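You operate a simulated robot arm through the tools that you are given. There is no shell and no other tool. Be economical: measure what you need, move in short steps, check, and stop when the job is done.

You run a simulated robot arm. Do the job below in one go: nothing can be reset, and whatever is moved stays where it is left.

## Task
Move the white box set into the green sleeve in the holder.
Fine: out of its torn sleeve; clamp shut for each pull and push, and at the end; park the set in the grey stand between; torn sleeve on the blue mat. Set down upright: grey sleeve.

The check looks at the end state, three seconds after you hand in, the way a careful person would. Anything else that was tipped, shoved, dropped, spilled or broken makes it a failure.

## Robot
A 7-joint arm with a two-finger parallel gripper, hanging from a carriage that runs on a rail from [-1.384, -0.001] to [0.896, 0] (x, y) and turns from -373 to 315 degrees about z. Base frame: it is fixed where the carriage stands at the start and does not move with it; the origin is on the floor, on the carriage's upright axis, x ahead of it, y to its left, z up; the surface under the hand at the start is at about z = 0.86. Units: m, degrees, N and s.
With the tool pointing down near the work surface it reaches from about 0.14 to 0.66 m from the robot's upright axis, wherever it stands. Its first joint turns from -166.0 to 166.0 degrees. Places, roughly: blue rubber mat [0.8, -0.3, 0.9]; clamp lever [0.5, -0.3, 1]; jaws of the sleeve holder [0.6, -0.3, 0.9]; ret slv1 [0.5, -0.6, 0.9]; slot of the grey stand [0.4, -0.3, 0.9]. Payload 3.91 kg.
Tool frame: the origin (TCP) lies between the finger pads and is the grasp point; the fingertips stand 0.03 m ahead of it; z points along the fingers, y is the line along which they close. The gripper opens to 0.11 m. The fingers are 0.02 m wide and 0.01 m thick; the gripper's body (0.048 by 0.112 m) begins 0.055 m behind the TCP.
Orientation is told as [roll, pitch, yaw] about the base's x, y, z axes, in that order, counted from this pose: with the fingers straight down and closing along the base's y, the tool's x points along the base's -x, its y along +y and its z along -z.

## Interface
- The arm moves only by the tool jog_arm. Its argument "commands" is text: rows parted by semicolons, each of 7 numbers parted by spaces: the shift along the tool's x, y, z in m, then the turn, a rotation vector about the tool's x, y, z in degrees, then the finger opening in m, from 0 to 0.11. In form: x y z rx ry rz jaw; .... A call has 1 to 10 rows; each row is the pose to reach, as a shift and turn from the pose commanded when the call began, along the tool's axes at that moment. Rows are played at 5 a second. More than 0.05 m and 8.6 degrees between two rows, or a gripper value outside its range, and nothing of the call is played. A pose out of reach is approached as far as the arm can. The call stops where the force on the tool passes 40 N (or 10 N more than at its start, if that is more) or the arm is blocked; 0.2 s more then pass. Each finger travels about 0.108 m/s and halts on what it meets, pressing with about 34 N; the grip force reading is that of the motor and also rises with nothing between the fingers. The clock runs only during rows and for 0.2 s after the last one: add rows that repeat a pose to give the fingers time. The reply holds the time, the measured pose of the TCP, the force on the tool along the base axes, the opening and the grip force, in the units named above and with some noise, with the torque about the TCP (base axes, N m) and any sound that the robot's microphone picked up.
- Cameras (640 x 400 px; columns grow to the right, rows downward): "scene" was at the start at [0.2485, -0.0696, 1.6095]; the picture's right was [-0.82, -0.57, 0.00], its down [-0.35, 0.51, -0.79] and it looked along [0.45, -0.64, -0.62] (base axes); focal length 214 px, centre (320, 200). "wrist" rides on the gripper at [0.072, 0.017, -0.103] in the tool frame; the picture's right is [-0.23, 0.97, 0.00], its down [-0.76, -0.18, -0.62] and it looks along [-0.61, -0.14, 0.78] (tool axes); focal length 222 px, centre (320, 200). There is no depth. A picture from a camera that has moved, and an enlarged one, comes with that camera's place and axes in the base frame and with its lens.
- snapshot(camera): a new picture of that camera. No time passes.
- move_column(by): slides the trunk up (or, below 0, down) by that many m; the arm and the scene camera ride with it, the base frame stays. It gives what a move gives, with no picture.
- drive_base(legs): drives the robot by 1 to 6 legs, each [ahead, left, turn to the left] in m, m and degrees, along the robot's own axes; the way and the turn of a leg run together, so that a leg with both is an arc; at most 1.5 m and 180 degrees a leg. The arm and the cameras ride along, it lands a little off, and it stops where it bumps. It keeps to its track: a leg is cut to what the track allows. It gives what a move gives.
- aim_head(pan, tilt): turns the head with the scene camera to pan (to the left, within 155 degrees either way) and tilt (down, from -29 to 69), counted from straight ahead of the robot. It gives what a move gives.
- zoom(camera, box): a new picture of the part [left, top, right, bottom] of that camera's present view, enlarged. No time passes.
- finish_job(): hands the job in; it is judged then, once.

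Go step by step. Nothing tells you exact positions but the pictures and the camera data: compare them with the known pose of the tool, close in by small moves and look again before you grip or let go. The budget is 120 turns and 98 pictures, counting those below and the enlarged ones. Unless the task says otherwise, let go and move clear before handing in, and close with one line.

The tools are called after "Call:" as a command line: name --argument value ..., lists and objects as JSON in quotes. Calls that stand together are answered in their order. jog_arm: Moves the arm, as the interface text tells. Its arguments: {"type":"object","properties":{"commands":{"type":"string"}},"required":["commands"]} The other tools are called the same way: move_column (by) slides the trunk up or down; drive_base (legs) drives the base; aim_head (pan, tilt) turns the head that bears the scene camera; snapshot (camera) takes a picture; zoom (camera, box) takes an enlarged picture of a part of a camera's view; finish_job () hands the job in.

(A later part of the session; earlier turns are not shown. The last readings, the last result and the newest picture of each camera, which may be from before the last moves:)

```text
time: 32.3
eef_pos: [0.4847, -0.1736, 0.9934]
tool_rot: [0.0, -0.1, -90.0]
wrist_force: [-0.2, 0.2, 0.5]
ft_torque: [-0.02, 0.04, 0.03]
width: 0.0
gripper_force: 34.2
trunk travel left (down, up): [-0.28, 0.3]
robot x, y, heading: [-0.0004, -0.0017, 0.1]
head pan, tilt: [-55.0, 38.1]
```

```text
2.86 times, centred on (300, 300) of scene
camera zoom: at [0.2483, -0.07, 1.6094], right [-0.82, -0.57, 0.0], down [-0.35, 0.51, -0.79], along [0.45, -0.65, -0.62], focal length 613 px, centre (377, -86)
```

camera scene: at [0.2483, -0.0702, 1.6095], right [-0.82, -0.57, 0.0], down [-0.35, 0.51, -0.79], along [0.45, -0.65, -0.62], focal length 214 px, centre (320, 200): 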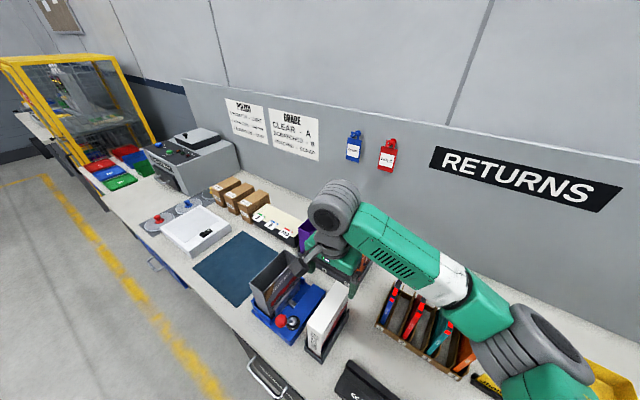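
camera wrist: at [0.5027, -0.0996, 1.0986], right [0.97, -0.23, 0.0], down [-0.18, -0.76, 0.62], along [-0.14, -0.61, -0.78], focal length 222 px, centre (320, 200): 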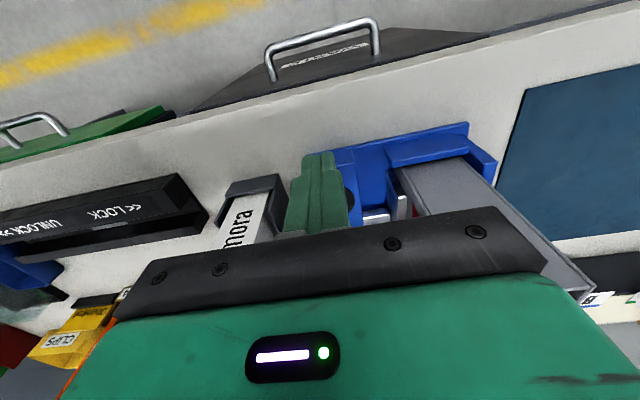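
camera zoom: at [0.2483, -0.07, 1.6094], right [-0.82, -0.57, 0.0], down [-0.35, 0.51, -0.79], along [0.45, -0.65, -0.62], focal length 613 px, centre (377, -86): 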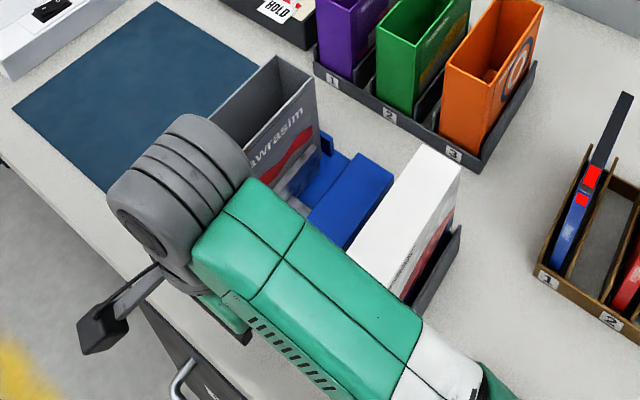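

Call:
jog_arm --commands "-0.015 0 0 0 0 0 0; -0.03 0 0 0 0 0 0; -0.042 0 0 0 0 0 0; -0.054 0 0 0 0 0 0; -0.066 0 0 0 0 0 0; -0.078 0 0 0 0 0 0; -0.09 0 0 0 0 0 0; -0.1 0 0 0 0 0 0; -0.108 0 0 0 0 0 0; -0.116 0 0 0 0 0 0"

Call:
snapshot --camera "wrist"

```text
time: 34.4
eef_pos: [0.4849, -0.2727, 0.9954]
tool_rot: [-0.2, 0.5, -89.0]
wrist_force: [-6.5, 21.1, 10.2]
ft_torque: [0.55, 0.38, -0.05]
width: 0.0
gripper_force: 33.9
trunk travel left (down, up): [-0.28, 0.3]
robot x, y, heading: [-0.0022, -0.0011, -0.1]
head pan, tilt: [-55.0, 38.1]
stopped in row 10: the force on the tool passed its limit at 46 N (the readings are from after the stop); the commanded pose is now the measured one
```

```text
58 pictures are left
camera wrist: at [0.5032, -0.2008, 1.1002], right [0.98, -0.21, 0.0], down [-0.16, -0.77, 0.62], along [-0.13, -0.6, -0.79], focal length 222 px, centre (320, 200)
```

wrist: 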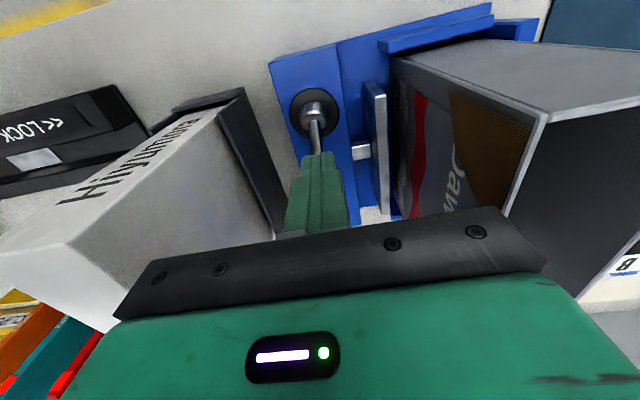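

The clamp is open again with a clear gap. I'll rise well clear and drive the carriage 0.45 m ahead so the sleeve, the rack and the mat are all within reach.

Call:
jog_arm --commands "0.008 0 0 0 0 0 0; 0.008 0 -0.04 0 0 0 0; 0.008 0 -0.08 0 -0.5 1 0; 0.008 0 -0.12 0 -0.5 1 0; 0.008 0 -0.16 0 -0.5 1 0; 0.008 0 -0.2 0 -0.5 1 0; 0.008 0 -0.24 0 -0.5 1 0; 0.008 0 -0.27 0 -0.5 1 0; 0.008 0 -0.27 0 -0.5 1 0"

Call:
drive_base --legs '[[0.45, 0, 0]]'

Call:
snapshot --camera "scene"

```text
time: 36.4
eef_pos: [0.487, -0.2711, 1.2674]
tool_rot: [-0.1, -0.2, -90.4]
wrist_force: [-1.0, 0.0, -0.4]
ft_torque: [-0.01, 0.01, 0.02]
width: 0.0
gripper_force: 33.8
trunk travel left (down, up): [-0.28, 0.3]
robot x, y, heading: [-0.0002, 0.0006, -0.2]
head pan, tilt: [-55.0, 38.1]
```

```text
time: 39.1
eef_pos: [0.9346, -0.2709, 1.268]
tool_rot: [-0.2, -0.2, -90.4]
wrist_force: [-0.2, 0.2, 0.5]
ft_torque: [-0.02, 0.01, -0.01]
width: 0.0
gripper_force: 33.6
trunk travel left (down, up): [-0.28, 0.3]
robot x, y, heading: [0.4495, 0.0009, -0.1]
head pan, tilt: [-55.0, 38.1]
```

```text
57 pictures are left
camera scene: at [0.6974, -0.0695, 1.6095], right [-0.82, -0.57, 0.0], down [-0.35, 0.51, -0.79], along [0.45, -0.64, -0.62], focal length 214 px, centre (320, 200)
```

scene: 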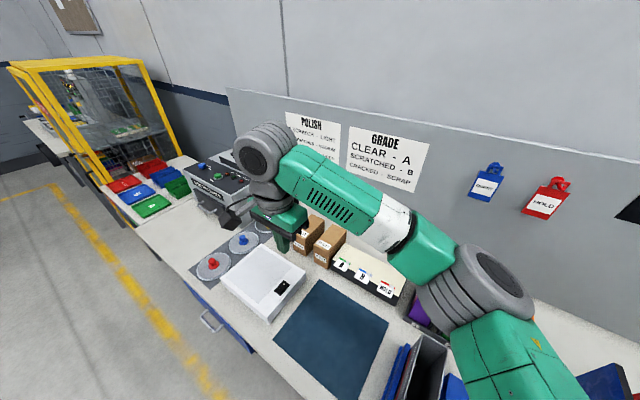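

Next I'll move the hand over the torn sleeve, opening the fingers, and aim the head at the holder.

Call:
jog_arm --commands "0 -0.04 0 0 0 0 0.05; 0 -0.08 0 0 0 -0.4 0.11; 0 -0.12 0 0 0 -0.4 0.11; 0 -0.16 0 0 0 -0.4 0.11; -0.01 -0.2 0 0 0 -0.4 0.11; -0.02 -0.24 0 0 0 -0.4 0.11; -0.03 -0.28 0 0 0 -0.4 0.11; -0.04 -0.32 0 0 0 -0.4 0.11; -0.041 -0.345 0 0 0 -0.4 0.11; -0.041 -0.345 0 0 0 -0.4 0.11"

Call:
aim_head --pan -95 --tilt 50

Call:
snapshot --camera "scene"

Call:
snapshot --camera "wrist"

```text
time: 41.3
eef_pos: [0.589, -0.3078, 1.266]
tool_rot: [-0.1, -0.3, -90.0]
wrist_force: [-0.7, 0.0, 0.2]
ft_torque: [-0.03, -0.01, 0.0]
width: 0.1099
gripper_force: 0.0
trunk travel left (down, up): [-0.28, 0.3]
robot x, y, heading: [0.4505, 0.0002, -0.2]
head pan, tilt: [-55.0, 38.1]
```

```text
time: 42.4
eef_pos: [0.5884, -0.3094, 1.2663]
tool_rot: [-0.1, -0.3, -90.0]
wrist_force: [0.7, -0.2, -0.2]
ft_torque: [-0.01, 0.05, -0.04]
width: 0.1096
gripper_force: 0.1
trunk travel left (down, up): [-0.28, 0.3]
robot x, y, heading: [0.4504, 0.0006, -0.1]
head pan, tilt: [-95.0, 50.0]
```

```text
56 pictures are left
camera scene: at [0.6413, -0.0756, 1.5925], right [-1.0, 0.09, 0.0], down [0.07, 0.76, -0.64], along [-0.06, -0.64, -0.77], focal length 214 px, centre (320, 200)
```

scene: 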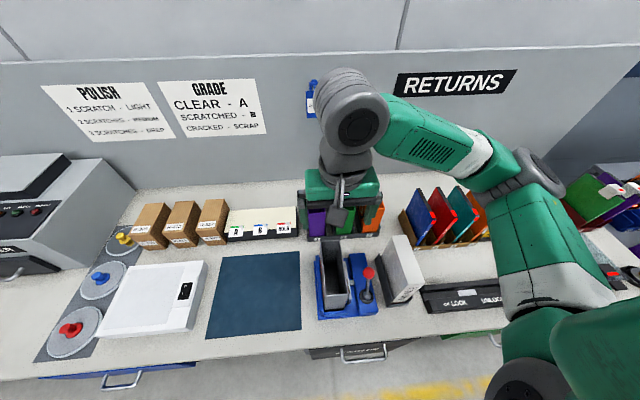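

```text
55 pictures are left
camera wrist: at [0.607, -0.2362, 1.37], right [0.97, -0.23, 0.0], down [-0.18, -0.76, 0.63], along [-0.14, -0.61, -0.78], focal length 222 px, centre (320, 200)
```

wrist: 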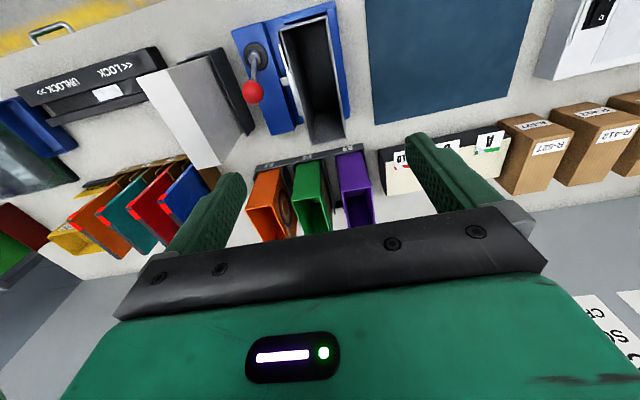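

Good view. I'll descend over the sleeve and then close on its outer walls.

Call:
jog_arm --commands "0 0 0.045 0 0 0 0.11; 0 0 0.09 0 0 0 0.11; 0 0 0.135 0 0 0 0.11; 0 0 0.18 0 0 0 0.11; 0 -0.001 0.22 0 0 0 0.11; 0 -0.001 0.25 0 0 0 0.11; 0 -0.001 0.25 0 0 0 0.11"

Call:
zoom --camera "wrist" --box '[160, 0, 480, 240]'

```text
time: 44.0
eef_pos: [0.5881, -0.3099, 1.0186]
tool_rot: [-0.2, -0.4, -90.0]
wrist_force: [-0.3, 0.4, 0.1]
ft_torque: [0.0, 0.0, -0.01]
width: 0.1099
gripper_force: 0.1
trunk travel left (down, up): [-0.28, 0.3]
robot x, y, heading: [0.4526, 0.0006, -0.2]
head pan, tilt: [-95.0, 50.0]
```

```text
1.67 times, centred on (320, 120) of wrist
camera zoom: at [0.6063, -0.237, 1.121], right [0.97, -0.23, 0.0], down [-0.18, -0.76, 0.63], along [-0.14, -0.61, -0.78], focal length 370 px, centre (320, 333)
```

zoom: 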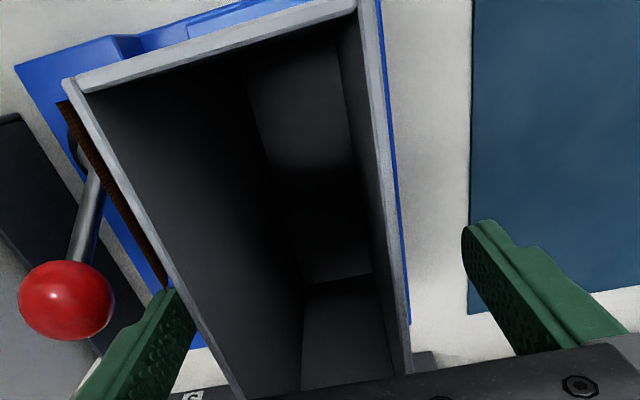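

Positions are consistent with the estimate. Closing now.

Call:
jog_arm --commands "0 0 0 0 0 0 0.08; 0 0 0 0 0 0 0.065; 0 0 0 0 0 0 0.05; 0 0 0 0 0 0 0.04; 0 0 0 0 0 0 0.04"

```text
time: 45.2
eef_pos: [0.5885, -0.3108, 1.0178]
tool_rot: [-0.1, -0.2, -90.0]
wrist_force: [-0.8, 0.3, 0.8]
ft_torque: [-0.03, 0.01, -0.01]
width: 0.0578
gripper_force: 34.1
trunk travel left (down, up): [-0.28, 0.3]
robot x, y, heading: [0.45, -0.0019, 0.3]
head pan, tilt: [-95.0, 50.0]
```

Width 0.058: the sleeve is held. I'll lift it straight up.

Call:
jog_arm --commands "0 0 -0.01 0 0 0 0.04; 0 0 -0.03 0 0 0 0.04; 0 0 -0.06 0 0 0 0.04; 0 0 -0.09 0 0 0 0.04; 0 0 -0.12 0 0 0 0.04; 0 0 -0.15 0 0 0 0.04; 0 0 -0.18 0 0 0 0.04; 0 0 -0.18 0 0 0 0.04"

Call:
snapshot --camera "scene"

```text
time: 47.0
eef_pos: [0.5886, -0.3113, 1.1972]
tool_rot: [0.0, -0.3, -89.9]
wrist_force: [-0.1, 0.5, -0.3]
ft_torque: [-0.01, -0.01, 0.02]
width: 0.058
gripper_force: 33.9
trunk travel left (down, up): [-0.28, 0.3]
robot x, y, heading: [0.4491, -0.0015, -0.1]
head pan, tilt: [-95.0, 50.0]
```

```text
53 pictures are left
camera scene: at [0.6412, -0.0756, 1.5924], right [-1.0, 0.09, 0.0], down [0.07, 0.76, -0.64], along [-0.06, -0.64, -0.77], focal length 214 px, centre (320, 200)
```

scene: 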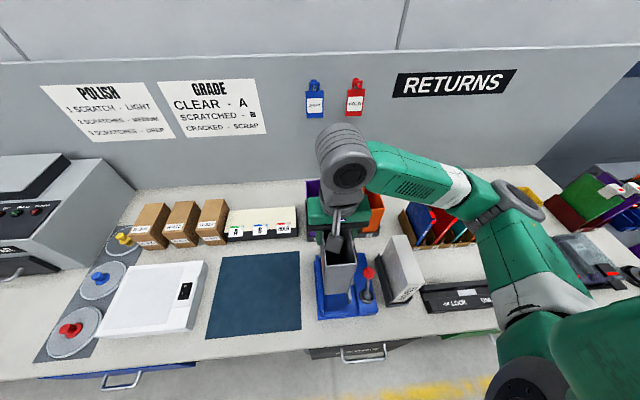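

The torn sleeve is up. I'll carry it +x to the middle of the mat (0.82, -0.315) and start lowering.

Call:
jog_arm --commands "0 0.04 0 0 0 0 0.04; 0 0.08 0 0 0 0 0.04; 0 0.12 0 0 0 0 0.04; 0 0.16 0 0 0 0 0.04; 0 0.2 0 0 0 0 0.04; -0.004 0.232 0 0 0.3 0 0.04; -0.004 0.232 0.04 0 0.3 0 0.04; -0.004 0.232 0.08 0 0.3 0 0.04; -0.004 0.232 0.12 0 0.3 0 0.04; -0.004 0.232 0.16 0 0.3 0 0.04"

Call:
snapshot --camera "scene"

```text
time: 49.2
eef_pos: [0.8199, -0.3148, 1.0347]
tool_rot: [-0.1, 0.0, -90.0]
wrist_force: [-0.4, -1.3, -0.4]
ft_torque: [0.04, -0.03, 0.03]
width: 0.0579
gripper_force: 34.0
trunk travel left (down, up): [-0.28, 0.3]
robot x, y, heading: [0.4505, 0.0012, 0.2]
head pan, tilt: [-95.0, 50.0]
```

```text
52 pictures are left
camera scene: at [0.6412, -0.0756, 1.5925], right [-1.0, 0.09, 0.0], down [0.07, 0.76, -0.64], along [-0.06, -0.64, -0.77], focal length 214 px, centre (320, 200)
```

scene: 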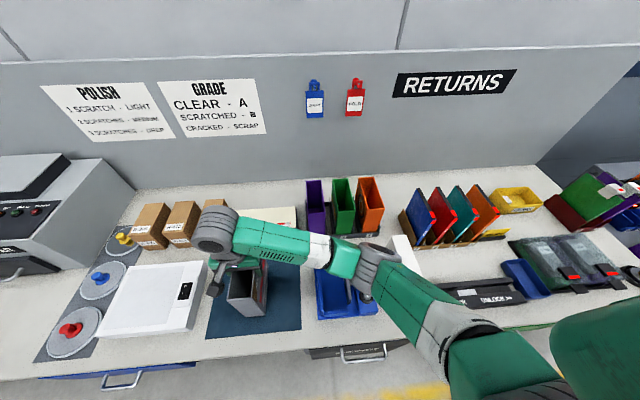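

Over the mat. Lowering slowly to contact.

Call:
jog_arm --commands "0 0 0.01 0 0 0 0.04; 0 0 0.018 0 0 0 0.04; 0 0 0.022 0 0 0 0.04; 0 0 0.026 0 0 0 0.04; 0 0 0.029 0 0 0 0.04; 0 0 0.032 0 0 0 0.04"

Call:
zoom --camera "scene" --box '[180, 190, 440, 350]'

```text
time: 50.3
eef_pos: [0.8211, -0.3156, 1.012]
tool_rot: [0.1, -0.1, -89.8]
wrist_force: [-3.6, 4.9, 17.2]
ft_torque: [-0.09, 0.39, -0.1]
width: 0.0581
gripper_force: 34.0
trunk travel left (down, up): [-0.28, 0.3]
robot x, y, heading: [0.4484, -0.0002, 0.1]
head pan, tilt: [-95.0, 50.0]
stopped in row 5: the force on the tool passed its limit at 46 N (the readings are from after the stop); the commanded pose is now the measured one
```

```text
2.46 times, centred on (310, 270) of scene
camera zoom: at [0.6411, -0.0754, 1.5926], right [-1.0, 0.09, 0.0], down [0.07, 0.76, -0.64], along [-0.06, -0.64, -0.77], focal length 528 px, centre (345, 28)
```

zoom: 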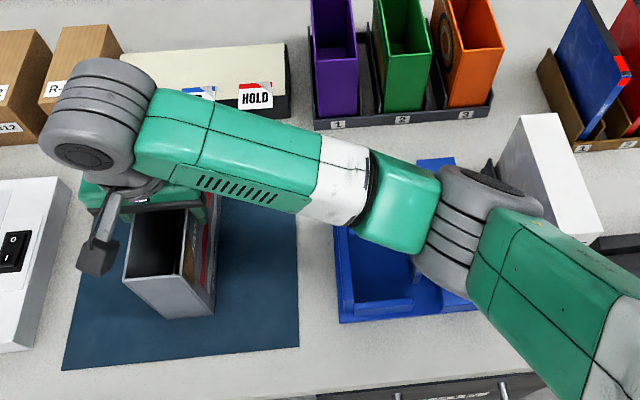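

The sleeve stands on the mat. I'll release and rise, then check that everything is still standing.

Call:
jog_arm --commands "0 0 -0.001 0 0 0 0.07; 0 0 -0.001 0 0 0 0.09; 0 0 -0.001 0 0 0 0.11; 0 0 -0.001 0 0 0 0.11; 0 0 -0.04 0 0 0 0.11; 0 0 -0.08 0 0 0 0.11; 0 0 -0.12 0 0 0 0.11; 0 0 -0.16 0 0 0 0.11; 0 0 -0.2 0 0 0 0.11; 0 0 -0.24 0 0 0 0.11"

Call:
snapshot --camera "scene"

Call:
snapshot --camera "wrist"

```text
time: 52.5
eef_pos: [0.8209, -0.316, 1.2512]
tool_rot: [0.0, -0.2, -89.9]
wrist_force: [0.0, 0.0, -0.1]
ft_torque: [0.01, 0.02, -0.03]
width: 0.1104
gripper_force: 0.1
trunk travel left (down, up): [-0.28, 0.3]
robot x, y, heading: [0.4448, 0.0023, -0.1]
head pan, tilt: [-95.0, 50.0]
```

```text
50 pictures are left
camera scene: at [0.6411, -0.0755, 1.5923], right [-1.0, 0.09, 0.0], down [0.07, 0.76, -0.64], along [-0.06, -0.64, -0.77], focal length 214 px, centre (320, 200)
```

scene: 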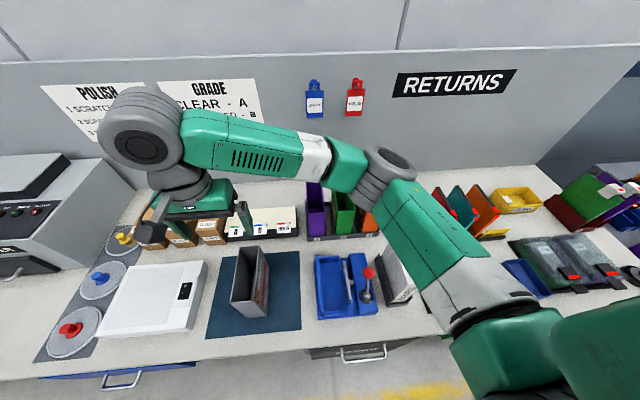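

```text
49 pictures are left
camera wrist: at [0.8382, -0.2428, 1.355], right [0.97, -0.23, 0.0], down [-0.18, -0.76, 0.62], along [-0.14, -0.61, -0.78], focal length 222 px, centre (320, 200)
```

wrist: 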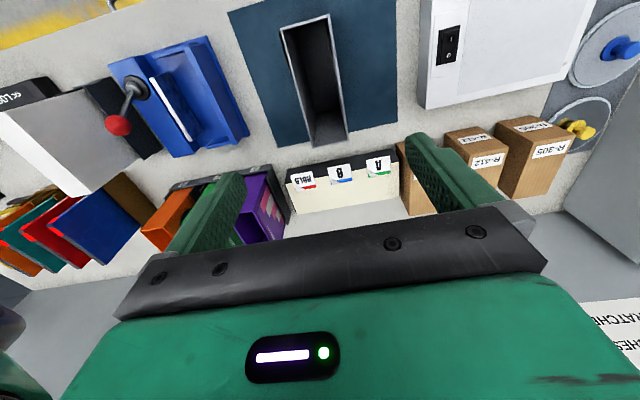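

All fine: torn sleeve upright on the mat, set in the stand. Now I move over the green sleeve in slot 2, roughly (0.513, -0.561).

Call:
jog_arm --commands "0 -0.04 0 0 0 0 0.11; -0.01 -0.08 0 0 0 0 0.11; -0.035 -0.115 0 0 0 0 0.11; -0.06 -0.15 0 0 0 0 0.1; -0.09 -0.18 0 0 0 0 0.09; -0.12 -0.21 0 0 0 0 0.08; -0.15 -0.24 0 0 0 0 0.08; -0.18 -0.27 0 0 0 0 0.08; -0.21 -0.3 0 0 0 0 0.08; -0.245 -0.308 0 0 0 0 0.08"

Call:
snapshot --camera "wrist"

Call:
snapshot --camera "scene"

```text
time: 54.7
eef_pos: [0.5137, -0.5613, 1.2524]
tool_rot: [-0.1, -0.1, -89.8]
wrist_force: [0.4, 1.0, -0.8]
ft_torque: [-0.02, -0.03, 0.02]
width: 0.0799
gripper_force: 0.0
trunk travel left (down, up): [-0.28, 0.3]
robot x, y, heading: [0.4506, -0.0006, 0.1]
head pan, tilt: [-95.0, 50.0]
```

```text
48 pictures are left
camera wrist: at [0.5305, -0.4881, 1.3554], right [0.97, -0.22, 0.0], down [-0.18, -0.76, 0.62], along [-0.14, -0.61, -0.78], focal length 222 px, centre (320, 200)
```

wrist: 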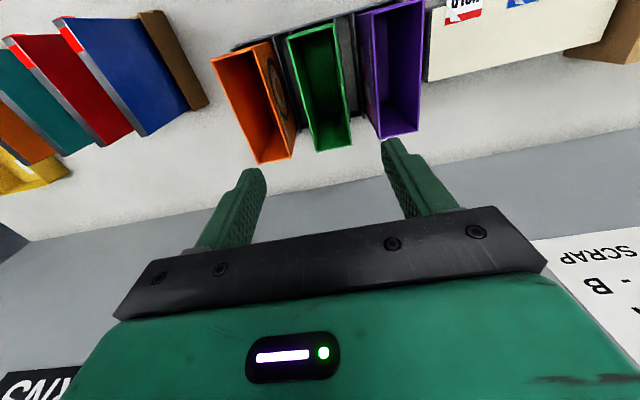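

```text
47 pictures are left
camera scene: at [0.6411, -0.0754, 1.5924], right [-1.0, 0.09, 0.0], down [0.07, 0.76, -0.64], along [-0.06, -0.64, -0.77], focal length 214 px, centre (320, 200)
```

scene: 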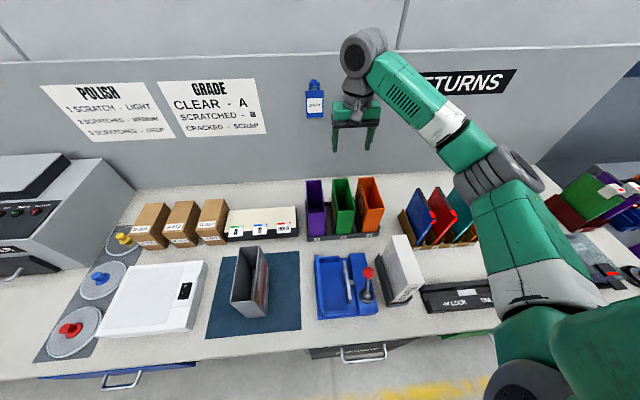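

Refined: green sleeve centre ≈ (0.517, -0.570). I'll shift there, lower partway with 0.077 opening and check the finger gaps.

Call:
jog_arm --commands "-0.009 0.002 0.04 0 0 0 0.077; -0.009 0.002 0.08 0 0 0 0.077; -0.009 0.002 0.12 0 0 0 0.077; -0.009 0.002 0.16 0 0 0 0.077; -0.009 0.002 0.172 0 0 0 0.077; -0.009 0.002 0.172 0 0 0 0.077"

Call:
zoom --camera "wrist" --box '[160, 0, 480, 240]'

Call:
zoom --camera "scene" --box '[270, 140, 430, 260]'

```text
time: 56.1
eef_pos: [0.5148, -0.5706, 1.0788]
tool_rot: [0.1, -0.2, -89.9]
wrist_force: [-0.8, 0.3, 0.0]
ft_torque: [0.02, 0.0, 0.0]
width: 0.0772
gripper_force: 0.0
trunk travel left (down, up): [-0.28, 0.3]
robot x, y, heading: [0.4477, 0.0011, -0.0]
head pan, tilt: [-95.0, 50.0]
```

```text
1.67 times, centred on (320, 120) of wrist
camera zoom: at [0.532, -0.497, 1.1832], right [0.97, -0.23, 0.0], down [-0.18, -0.76, 0.62], along [-0.14, -0.61, -0.78], focal length 370 px, centre (320, 333)
```

zoom: 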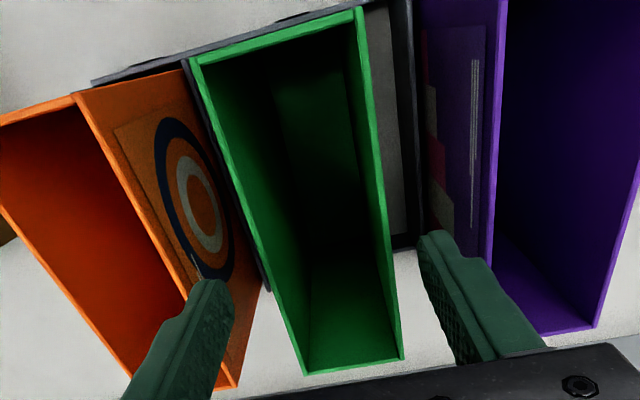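

```text
3.33 times, centred on (350, 200) of scene
camera zoom: at [0.6411, -0.0755, 1.5924], right [-1.0, 0.09, 0.0], down [0.07, 0.76, -0.64], along [-0.06, -0.64, -0.77], focal length 715 px, centre (220, 200)
```

zoom: 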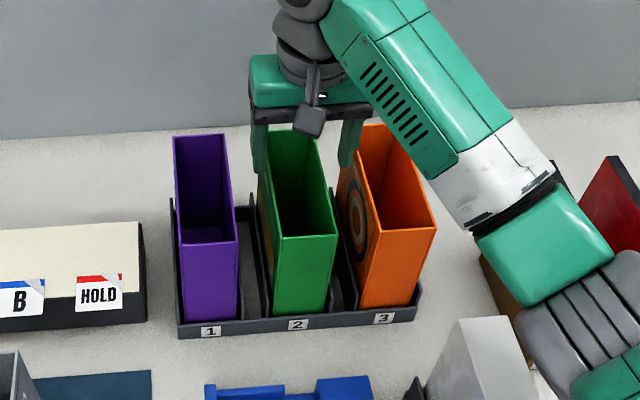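

Gaps confirmed: green 0.489–0.546, orange ends 0.444, purple starts 0.588. I'll descend and close.

Call:
jog_arm --commands "0 0.002 0.02 0 0 0 0.077; 0 0.002 0.04 0 0 0 0.077; 0 0.002 0.062 0 0 0 0.077; 0 0.002 0.062 0 0 0 0.077; 0 0.002 0.062 0 0 0 0.06; 0 0.002 0.062 0 0 0 0.045; 0 0.002 0.062 0 0 0 0.04; 0 0.002 0.062 0 0 0 0.04"

Call:
snapshot --camera "wrist"

```text
time: 57.9
eef_pos: [0.5156, -0.5703, 1.0186]
tool_rot: [0.0, 0.0, -89.9]
wrist_force: [-0.6, -0.9, -0.5]
ft_torque: [-0.03, 0.0, -0.02]
width: 0.0579
gripper_force: 34.6
trunk travel left (down, up): [-0.28, 0.3]
robot x, y, heading: [0.4484, -0.0014, -0.1]
head pan, tilt: [-95.0, 50.0]
```

```text
44 pictures are left
camera wrist: at [0.5343, -0.4978, 1.1223], right [0.97, -0.23, 0.0], down [-0.18, -0.76, 0.62], along [-0.14, -0.61, -0.78], focal length 222 px, centre (320, 200)
```

wrist: 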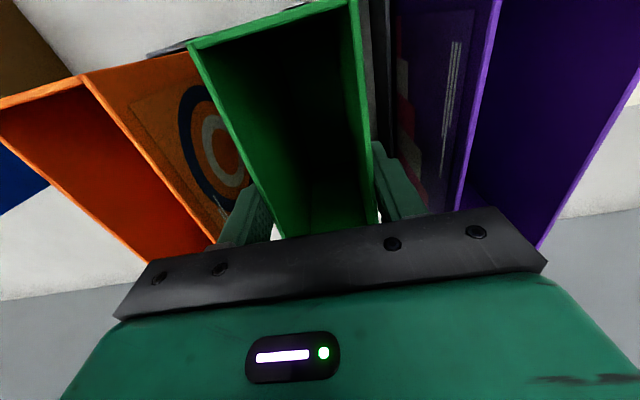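

Green sleeve is held at width 0.058. Lifting it straight up.

Call:
jog_arm --commands "0 0 -0.01 0 0 0 0.04; 0 0 -0.03 0 0 0 0.04; 0 0 -0.06 0 0 0 0.04; 0 0 -0.09 0 0 0 0.04; 0 0 -0.12 0 0 0 0.04; 0 0 -0.15 0 0 0 0.04; 0 0 -0.18 0 0 0 0.04; 0 0 -0.21 0 0 0 0.04; 0 0 -0.21 0 0 0 0.04"

Call:
snapshot --camera "scene"

```text
time: 59.9
eef_pos: [0.5177, -0.5694, 1.229]
tool_rot: [0.0, -0.1, -89.9]
wrist_force: [-0.2, 0.9, -0.2]
ft_torque: [-0.02, -0.03, 0.0]
width: 0.0579
gripper_force: 33.8
trunk travel left (down, up): [-0.28, 0.3]
robot x, y, heading: [0.45, -0.0013, -0.2]
head pan, tilt: [-95.0, 50.0]
```

```text
43 pictures are left
camera scene: at [0.6411, -0.0756, 1.5924], right [-1.0, 0.09, 0.0], down [0.07, 0.76, -0.64], along [-0.06, -0.64, -0.77], focal length 214 px, centre (320, 200)
```

scene: 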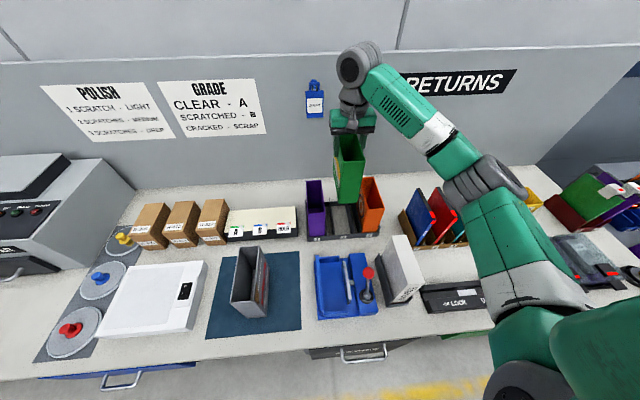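

Carrying the green sleeve over the holder.

Call:
jog_arm --commands "0.03 0.01 0 0 0 0 0.04; 0.065 0.02 0 0 0 0 0.04; 0.1 0.03 0 0 0 0 0.04; 0.135 0.04 0 0 0 0 0.04; 0.17 0.05 0 0 0 0 0.04; 0.205 0.06 0 0 0 0 0.04; 0.24 0.07 0 0 0 0 0.04; 0.2585 0.07 0 0 0 0 0.04; 0.2585 0.07 0.04 0 0 0 0.04; 0.2585 0.07 0.08 0 0 0 0.04"

Call:
zoom --camera "scene" --box '[270, 180, 430, 340]'

Call:
snapshot --camera "wrist"

```text
time: 62.1
eef_pos: [0.5883, -0.3118, 1.1473]
tool_rot: [0.0, -0.3, -89.8]
wrist_force: [-0.5, 0.9, 0.0]
ft_torque: [-0.01, -0.01, -0.01]
width: 0.0578
gripper_force: 34.4
trunk travel left (down, up): [-0.28, 0.3]
robot x, y, heading: [0.4502, 0.0041, -0.3]
head pan, tilt: [-95.0, 50.0]
```

```text
2.50 times, centred on (350, 260) of scene
camera zoom: at [0.6411, -0.0756, 1.5925], right [-1.0, 0.09, 0.0], down [0.07, 0.76, -0.64], along [-0.06, -0.64, -0.77], focal length 536 px, centre (245, 50)
```

zoom: 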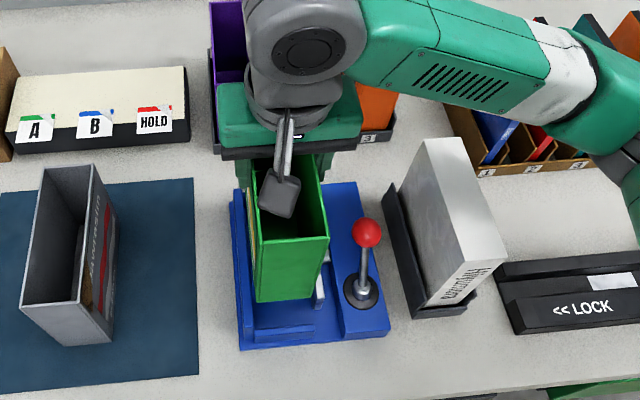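

```text
41 pictures are left
camera wrist: at [0.6047, -0.2382, 1.2508], right [0.97, -0.22, 0.0], down [-0.18, -0.76, 0.62], along [-0.14, -0.61, -0.78], focal length 222 px, centre (320, 200)
```

wrist: 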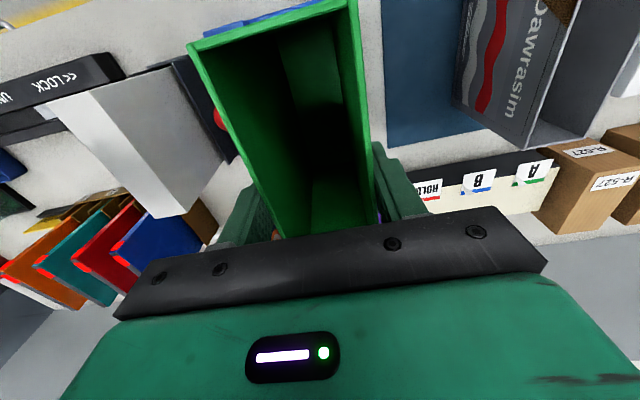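

Aligned above the holder. Lowering, slowly at the end, watching the force.

Call:
jog_arm --commands "0.001 0 0.02 0 0 0 0.04; 0.001 0 0.04 0 0 0 0.04; 0.001 0 0.06 0 0 0 0.04; 0.001 0 0.075 0 0 0 0.04; 0.001 0 0.09 0 0 0 0.04; 0.001 0 0.1 0 0 0 0.04; 0.001 0 0.108 0 0 0 0.04; 0.001 0 0.114 0 0 0 0.04; 0.001 0 0.12 0 0 0 0.04"

Call:
zoom --camera "scene" --box '[270, 180, 430, 340]'

```text
time: 64.1
eef_pos: [0.5868, -0.3115, 1.0278]
tool_rot: [0.0, -0.1, -89.9]
wrist_force: [0.0, 0.3, -0.9]
ft_torque: [0.01, -0.04, -0.02]
width: 0.058
gripper_force: 33.8
trunk travel left (down, up): [-0.28, 0.3]
robot x, y, heading: [0.4496, 0.0033, -0.1]
head pan, tilt: [-95.0, 50.0]
```

```text
2.50 times, centred on (350, 260) of scene
camera zoom: at [0.6411, -0.0756, 1.5924], right [-1.0, 0.09, 0.0], down [0.07, 0.76, -0.64], along [-0.06, -0.64, -0.77], focal length 536 px, centre (245, 50)
```

zoom: 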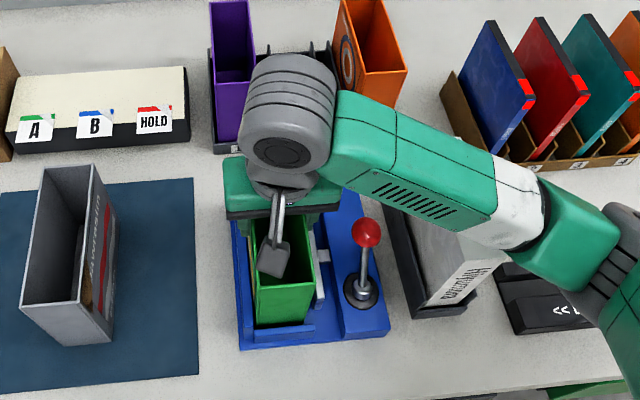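

Call:
jog_arm --commands "0 0 0.003 0 0 0 0.04; 0 0 0.006 0 0 0 0.04; 0 0 0.009 0 0 0 0.04; 0 0 0.012 0 0 0 0.04; 0 0 0.015 0 0 0 0.04; 0 0 0.018 0 0 0 0.04; 0 0 0.021 0 0 0 0.04"

```text
time: 65.1
eef_pos: [0.5872, -0.3127, 1.0181]
tool_rot: [0.2, -0.2, -89.9]
wrist_force: [-0.1, 1.3, 22.1]
ft_torque: [0.91, 0.12, -0.01]
width: 0.0578
gripper_force: 34.1
trunk travel left (down, up): [-0.28, 0.3]
robot x, y, heading: [0.4493, 0.0013, 0.0]
head pan, tilt: [-95.0, 50.0]
stopped in row 5: the force on the tool passed its limit at 47 N (the readings are from after the stop); the commanded pose is now the measured one
```

Contact at about the expected height. The torque hints at contact on the near side, so I'll check that the sleeve isn't sitting on the lip.

Call:
zoom --camera "scene" --box '[325, 240, 405, 330]'

Call:
snapshot --camera "wrist"

```text
4.44 times, centred on (365, 285) of scene
camera zoom: at [0.6413, -0.076, 1.5925], right [-1.0, 0.09, 0.0], down [0.07, 0.76, -0.64], along [-0.06, -0.64, -0.77], focal length 953 px, centre (120, -178)
```

zoom: 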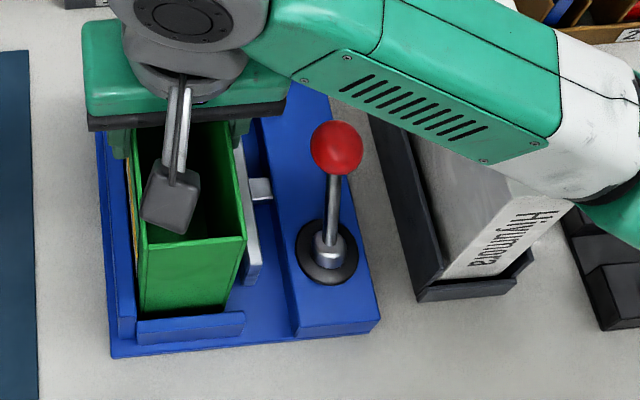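

```text
38 pictures are left
camera wrist: at [0.6039, -0.2385, 1.1209], right [0.97, -0.23, 0.0], down [-0.18, -0.76, 0.63], along [-0.14, -0.61, -0.78], focal length 222 px, centre (320, 200)
```

wrist: 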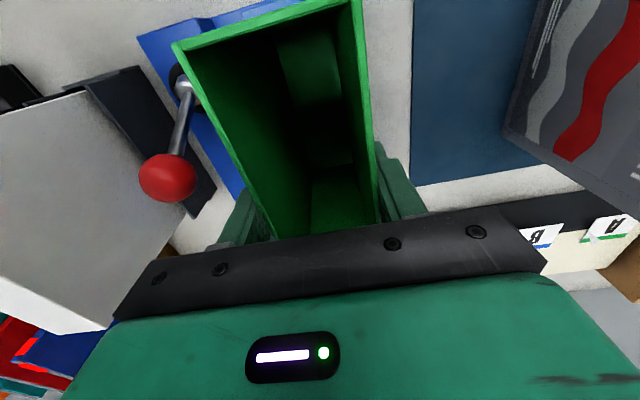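

The near end lies inside the lip, so it looks seated. I'll let go, rise and verify.

Call:
jog_arm --commands "0 0 -0.001 0 0 0 0.06; 0 0 -0.001 0 0 0 0.08; 0 0 -0.001 0 0 0 0.095; 0 0 -0.001 0 0 0 0.095; 0 0 -0.04 0 0 0 0.095; 0 0 -0.08 0 0 0 0.095; 0 0 -0.12 0 0 0 0.095; 0 0 -0.16 0 0 0 0.095; 0 0 -0.2 0 0 0 0.095; 0 0 -0.24 0 0 0 0.095"

Call:
snapshot --camera "wrist"

Call:
zoom --camera "scene" --box '[290, 210, 430, 330]'

```text
time: 67.3
eef_pos: [0.5859, -0.31, 1.2578]
tool_rot: [0.1, -0.1, -89.9]
wrist_force: [-0.1, -0.1, 0.8]
ft_torque: [0.0, -0.03, 0.02]
width: 0.0951
gripper_force: 0.1
trunk travel left (down, up): [-0.28, 0.3]
robot x, y, heading: [0.4509, 0.0017, -0.1]
head pan, tilt: [-95.0, 50.0]
```

```text
37 pictures are left
camera wrist: at [0.6041, -0.2375, 1.3611], right [0.97, -0.23, 0.0], down [-0.18, -0.76, 0.62], along [-0.14, -0.61, -0.78], focal length 222 px, centre (320, 200)
```

wrist: 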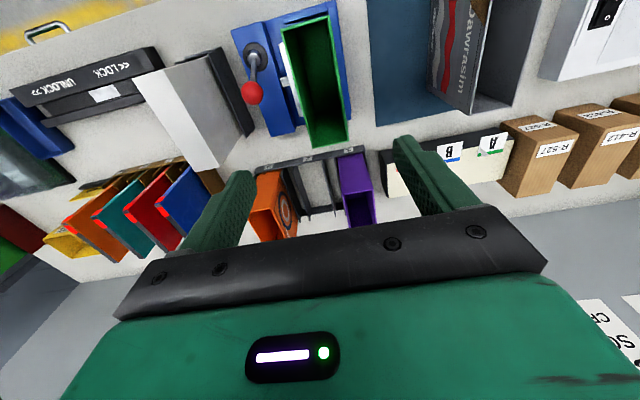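

```text
3.33 times, centred on (360, 270) of scene
camera zoom: at [0.6411, -0.0755, 1.5923], right [-1.0, 0.09, 0.0], down [0.07, 0.76, -0.64], along [-0.06, -0.64, -0.77], focal length 715 px, centre (187, -33)
```

zoom: 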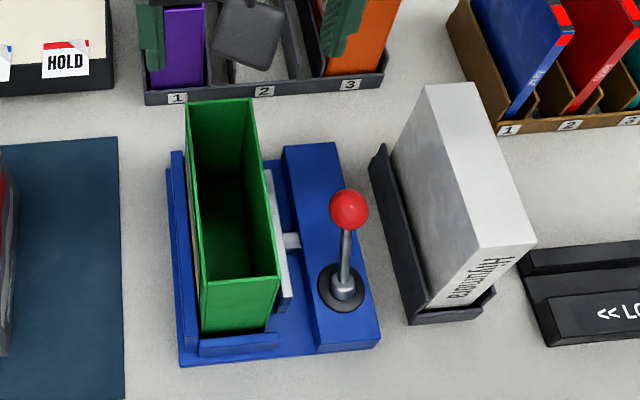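

Green sleeve is seated in the holder with the clamp open. Now I shut the clamp again: closed fingers behind the ball at -y, then push toward +y.

Call:
jog_arm --commands "-0.01 -0.03 0 0 0 0 0.05; -0.02 -0.065 0 0 0 0 0; -0.03 -0.1 0 0 0 0 0; -0.03 -0.1 0.04 0 0 0 0; -0.03 -0.1 0.08 0 0 0 0; -0.03 -0.1 0.12 0 0 0 0; -0.03 -0.1 0.16 0 0 0 0; -0.03 -0.1 0.19 0 0 0 0; -0.03 -0.1 0.19 0 0 0 0"

Call:
snapshot --camera "wrist"

Call:
snapshot --camera "scene"

```text
time: 69.3
eef_pos: [0.4871, -0.3404, 1.0669]
tool_rot: [-0.1, -0.2, -89.8]
wrist_force: [-0.7, 0.8, 0.1]
ft_torque: [0.01, -0.02, 0.04]
width: 0.0
gripper_force: 34.3
trunk travel left (down, up): [-0.28, 0.3]
robot x, y, heading: [0.4452, -0.0012, -0.0]
head pan, tilt: [-95.0, 50.0]
```

```text
35 pictures are left
camera wrist: at [0.5038, -0.2678, 1.1697], right [0.97, -0.22, 0.0], down [-0.18, -0.76, 0.63], along [-0.14, -0.61, -0.78], focal length 222 px, centre (320, 200)
```

wrist: 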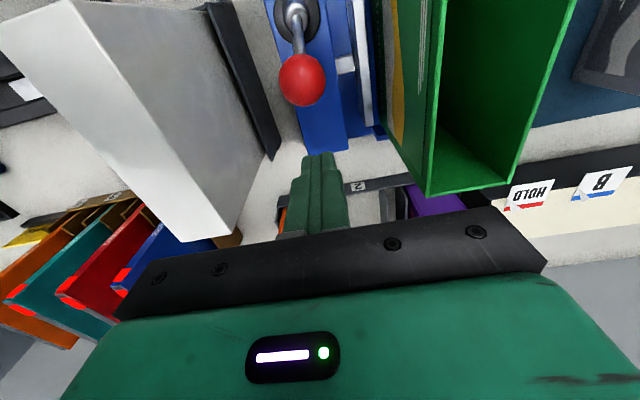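

```text
34 pictures are left
camera scene: at [0.6411, -0.0755, 1.5924], right [-1.0, 0.09, 0.0], down [0.07, 0.76, -0.64], along [-0.06, -0.64, -0.77], focal length 214 px, centre (320, 200)
```

scene: 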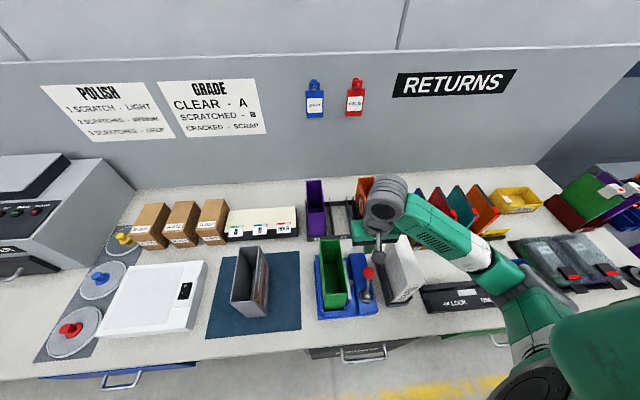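

Call:
jog_arm --commands "0 -0.001 0.02 0 0 0 0; 0 -0.001 0.04 0 0 0 0; 0 -0.001 0.06 0 0 0 0; 0 -0.001 0.07 0 0 0 0; 0.012 -0.001 0.07 0 0 0 0; 0.024 -0.001 0.07 0 0 0 0; 0.036 -0.001 0.07 0 0 0 0; 0.048 -0.001 0.07 0 0 0 0; 0.058 -0.001 0.07 0 0 0 0; 0.068 -0.001 0.07 0 0 0 0"

Call:
snapshot --camera "wrist"

```text
time: 71.5
eef_pos: [0.4847, -0.2734, 0.9957]
tool_rot: [0.2, -0.2, -89.9]
wrist_force: [-0.2, -0.1, 0.1]
ft_torque: [0.01, 0.03, 0.0]
width: 0.0
gripper_force: 34.3
trunk travel left (down, up): [-0.28, 0.3]
robot x, y, heading: [0.4509, -0.0007, -0.2]
head pan, tilt: [-95.0, 50.0]
```

```text
33 pictures are left
camera wrist: at [0.5027, -0.2001, 1.0996], right [0.97, -0.23, 0.0], down [-0.18, -0.76, 0.63], along [-0.14, -0.61, -0.78], focal length 222 px, centre (320, 200)
```

wrist: 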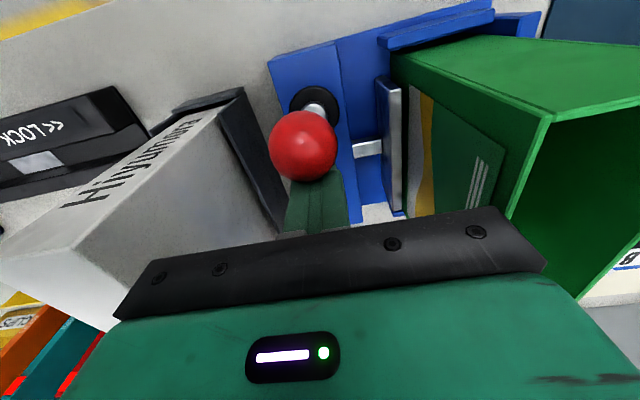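

Lever is coming over. I'll continue to its stop.

Call:
jog_arm --commands "0.01 0 0 0 0 0 0; 0.018 0 0 0 0 0 0; 0.024 0 0 0 0 0 0; 0.03 0 0 0 0 0 0; 0.036 0 0 0 0 0 0; 0.042 0 0 0 0 0 0"

Call:
snapshot --camera "wrist"

```text
time: 72.8
eef_pos: [0.4847, -0.2457, 0.9979]
tool_rot: [0.0, -1.2, -90.2]
wrist_force: [4.3, -26.9, -2.7]
ft_torque: [-0.21, -0.31, 0.01]
width: 0.0001
gripper_force: 33.9
trunk travel left (down, up): [-0.28, 0.3]
robot x, y, heading: [0.4465, 0.0035, -0.2]
head pan, tilt: [-95.0, 50.0]
stopped in row 6: the force on the tool passed its limit at 46 N (the readings are from after the stop); the commanded pose is now the measured one
```

```text
32 pictures are left
camera wrist: at [0.5026, -0.1707, 1.0996], right [0.97, -0.23, 0.01], down [-0.18, -0.75, 0.64], along [-0.14, -0.62, -0.77], focal length 222 px, centre (320, 200)
```

wrist: 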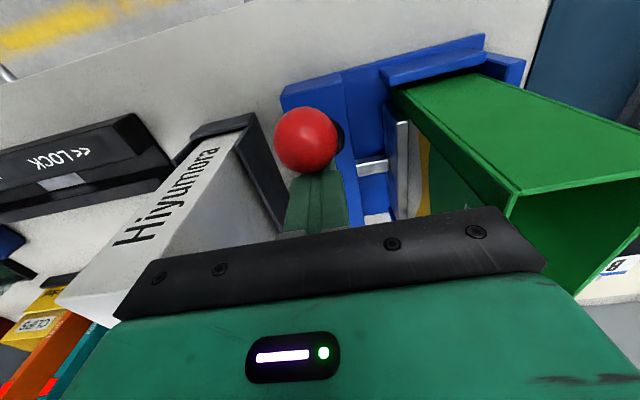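

The lever is at the same stop as before, so the clamp is shut on the green sleeve. I'll rise and move over the set in the stand.

Call:
jog_arm --commands "-0.012 0 0 0 1 0 0; -0.02 0 -0.04 0 1.2 0 0; -0.02 0 -0.08 0 1.2 0 0; -0.02 0 -0.12 0 1.2 0 0; -0.02 0 -0.16 0 1.2 0 0; -0.04 -0.03 -0.17 0 1.2 0 0.05; -0.055 -0.06 -0.17 0 1.2 0 0.1; -0.066 -0.097 -0.17 0 1.2 0 0.1; -0.066 -0.097 -0.17 0 1.2 0 0.1"

Call:
snapshot --camera "wrist"

Call:
zoom --camera "scene" --box '[290, 210, 430, 330]'

```text
time: 74.8
eef_pos: [0.4053, -0.2965, 1.1667]
tool_rot: [-0.1, 0.5, -90.0]
wrist_force: [-1.3, -0.6, 1.0]
ft_torque: [0.02, -0.02, 0.05]
width: 0.1
gripper_force: 0.1
out of reach, approached as far as the arm can: row 4, 5, 8, 9
trunk travel left (down, up): [-0.28, 0.3]
robot x, y, heading: [0.4488, 0.0029, -0.1]
head pan, tilt: [-95.0, 50.0]
```

```text
31 pictures are left
camera wrist: at [0.4234, -0.2245, 1.2713], right [0.97, -0.23, 0.0], down [-0.18, -0.77, 0.62], along [-0.14, -0.6, -0.79], focal length 222 px, centre (320, 200)
```

wrist: 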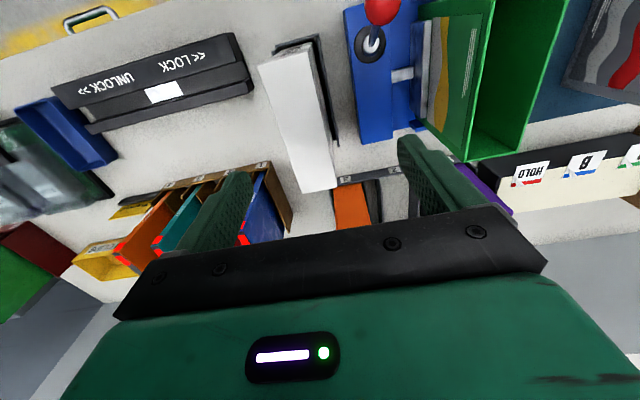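

```text
3.33 times, centred on (360, 270) of scene
camera zoom: at [0.6411, -0.0756, 1.5924], right [-1.0, 0.09, 0.0], down [0.07, 0.76, -0.64], along [-0.06, -0.64, -0.77], focal length 715 px, centre (187, -33)
```

zoom: 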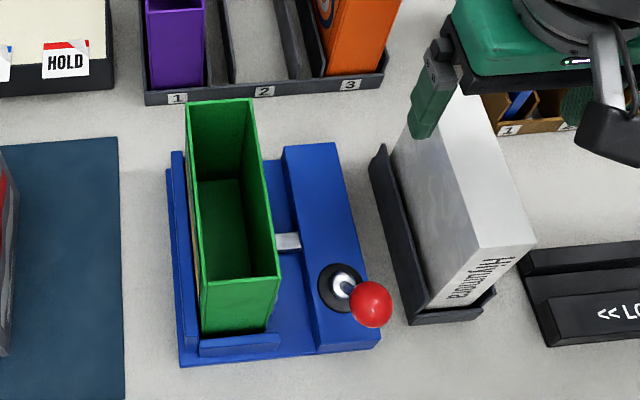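

The arm folds too tightly from this carriage position. I'll move the hand to a comfortable high spot, then drive the carriage back to where the stand was reached before.

Call:
jog_arm --commands "0 0.04 0 0 0 0 0.1; 0 0.08 0 0 0 0 0.1; 0 0.12 -0.02 0 0 0 0.1; 0 0.15 -0.05 0 0 0 0.1; 0 0.18 -0.08 0 0 0 0.1; 0 0.18 -0.09 0 0 0 0.1"

Call:
drive_base --legs '[[-0.449, 0, 0]]'

Call:
snapshot --camera "scene"

```text
time: 76.2
eef_pos: [0.5867, -0.2987, 1.2566]
tool_rot: [0.0, 0.4, -90.2]
wrist_force: [0.5, -0.8, 0.6]
ft_torque: [0.0, 0.04, -0.01]
width: 0.1
gripper_force: 0.1
trunk travel left (down, up): [-0.28, 0.3]
robot x, y, heading: [0.4505, -0.0022, 0.1]
head pan, tilt: [-95.0, 50.0]
```

```text
time: 79.0
eef_pos: [0.1352, -0.2966, 1.2566]
tool_rot: [0.1, 0.5, -90.2]
wrist_force: [0.2, 0.4, -0.4]
ft_torque: [0.04, -0.01, -0.03]
width: 0.1
gripper_force: 0.0
trunk travel left (down, up): [-0.28, 0.3]
robot x, y, heading: [-0.002, -0.0024, -0.2]
head pan, tilt: [-95.0, 50.0]
```

```text
29 pictures are left
camera scene: at [0.1907, -0.0759, 1.5924], right [-1.0, 0.09, 0.0], down [0.07, 0.76, -0.64], along [-0.06, -0.64, -0.77], focal length 214 px, centre (320, 200)
```

scene: 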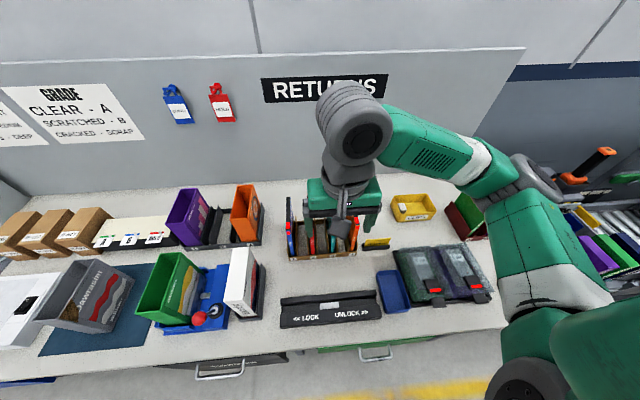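

Now over to the set in the stand.

Call:
jog_arm --commands "0 0.04 0 0 0 0 0.1; 0 0.08 0 0 0 0 0.1; 0 0.12 0 0 0 0 0.1; -0.005 0.16 0 0 -0.4 -0.2 0.1; -0.01 0.2 0 0 -0.4 -0.2 0.1; -0.0155 0.24 0 0 -0.4 -0.2 0.1; -0.0155 0.2525 0.04 0 -0.4 -0.2 0.1; -0.0155 0.2525 0.08 0 -0.4 -0.2 0.1; -0.0155 0.2525 0.08 0 -0.4 -0.2 0.1"

Call:
aim_head --pan -60 --tilt 45

Call:
snapshot --camera "wrist"

Call:
snapshot --camera "scene"

```text
time: 81.0
eef_pos: [0.3869, -0.3137, 1.1743]
tool_rot: [0.1, 0.1, -89.9]
wrist_force: [0.8, 0.9, 0.1]
ft_torque: [-0.04, -0.01, 0.01]
width: 0.1
gripper_force: 0.0
trunk travel left (down, up): [-0.28, 0.3]
robot x, y, heading: [-0.002, -0.0014, -0.2]
head pan, tilt: [-95.0, 50.0]
```

```text
time: 82.0
eef_pos: [0.3872, -0.3121, 1.1757]
tool_rot: [-0.1, 0.1, -90.0]
wrist_force: [-0.7, 0.9, -1.3]
ft_torque: [0.0, 0.0, 0.02]
width: 0.0999
gripper_force: 0.0
trunk travel left (down, up): [-0.28, 0.3]
robot x, y, heading: [-0.0018, -0.0014, 0.2]
head pan, tilt: [-60.0, 45.0]
```

```text
28 pictures are left
camera wrist: at [0.4054, -0.2413, 1.2797], right [0.97, -0.23, 0.0], down [-0.18, -0.76, 0.62], along [-0.14, -0.61, -0.78], focal length 222 px, centre (320, 200)
```

wrist: 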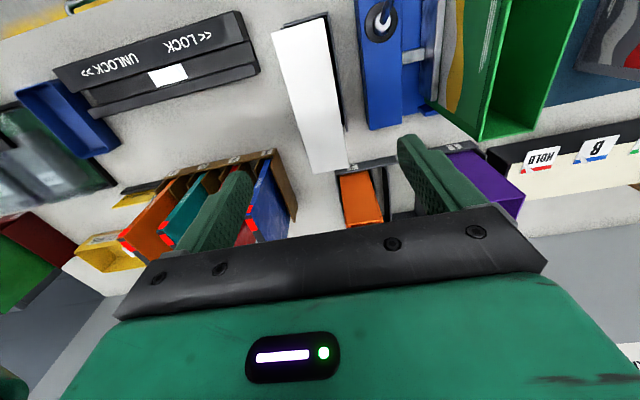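

```text
27 pictures are left
camera scene: at [0.238, -0.0697, 1.5993], right [-0.87, -0.5, 0.0], down [-0.35, 0.61, -0.71], along [0.35, -0.61, -0.71], focal length 214 px, centre (320, 200)
```

scene: 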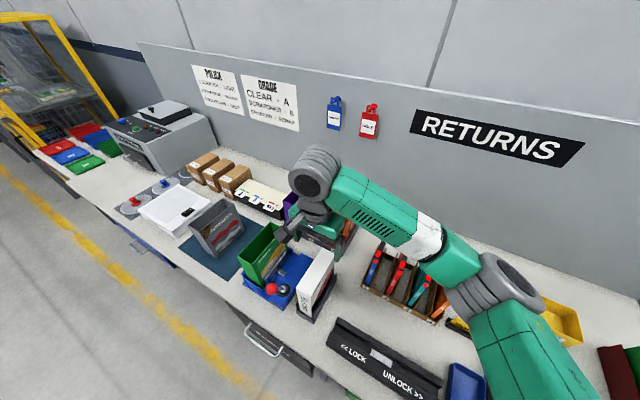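

The set is exactly where I left it. I'll descend to TCP z≈1.059 and grip.

Call:
jog_arm --commands "0 0 0.04 0 0 0 0.1; 0 0 0.08 0 0 0 0.1; 0 0.0005 0.105 0 0 0 0.09; 0 0.0005 0.1165 0 0 0 0.08; 0 0.0005 0.1165 0 0 0 0.06; 0 0.0005 0.1165 0 0 0 0.045; 0 0.0005 0.1165 0 0 0 0.03; 0 0.0005 0.1165 0 0 0 0.03"

```text
time: 83.8
eef_pos: [0.3885, -0.3134, 1.0592]
tool_rot: [0.1, 0.1, -90.0]
wrist_force: [-0.4, -0.6, 0.0]
ft_torque: [-0.1, 0.06, 0.01]
width: 0.0446
gripper_force: 34.1
trunk travel left (down, up): [-0.28, 0.3]
robot x, y, heading: [-0.0022, -0.0011, -0.2]
head pan, tilt: [-60.0, 45.0]
```

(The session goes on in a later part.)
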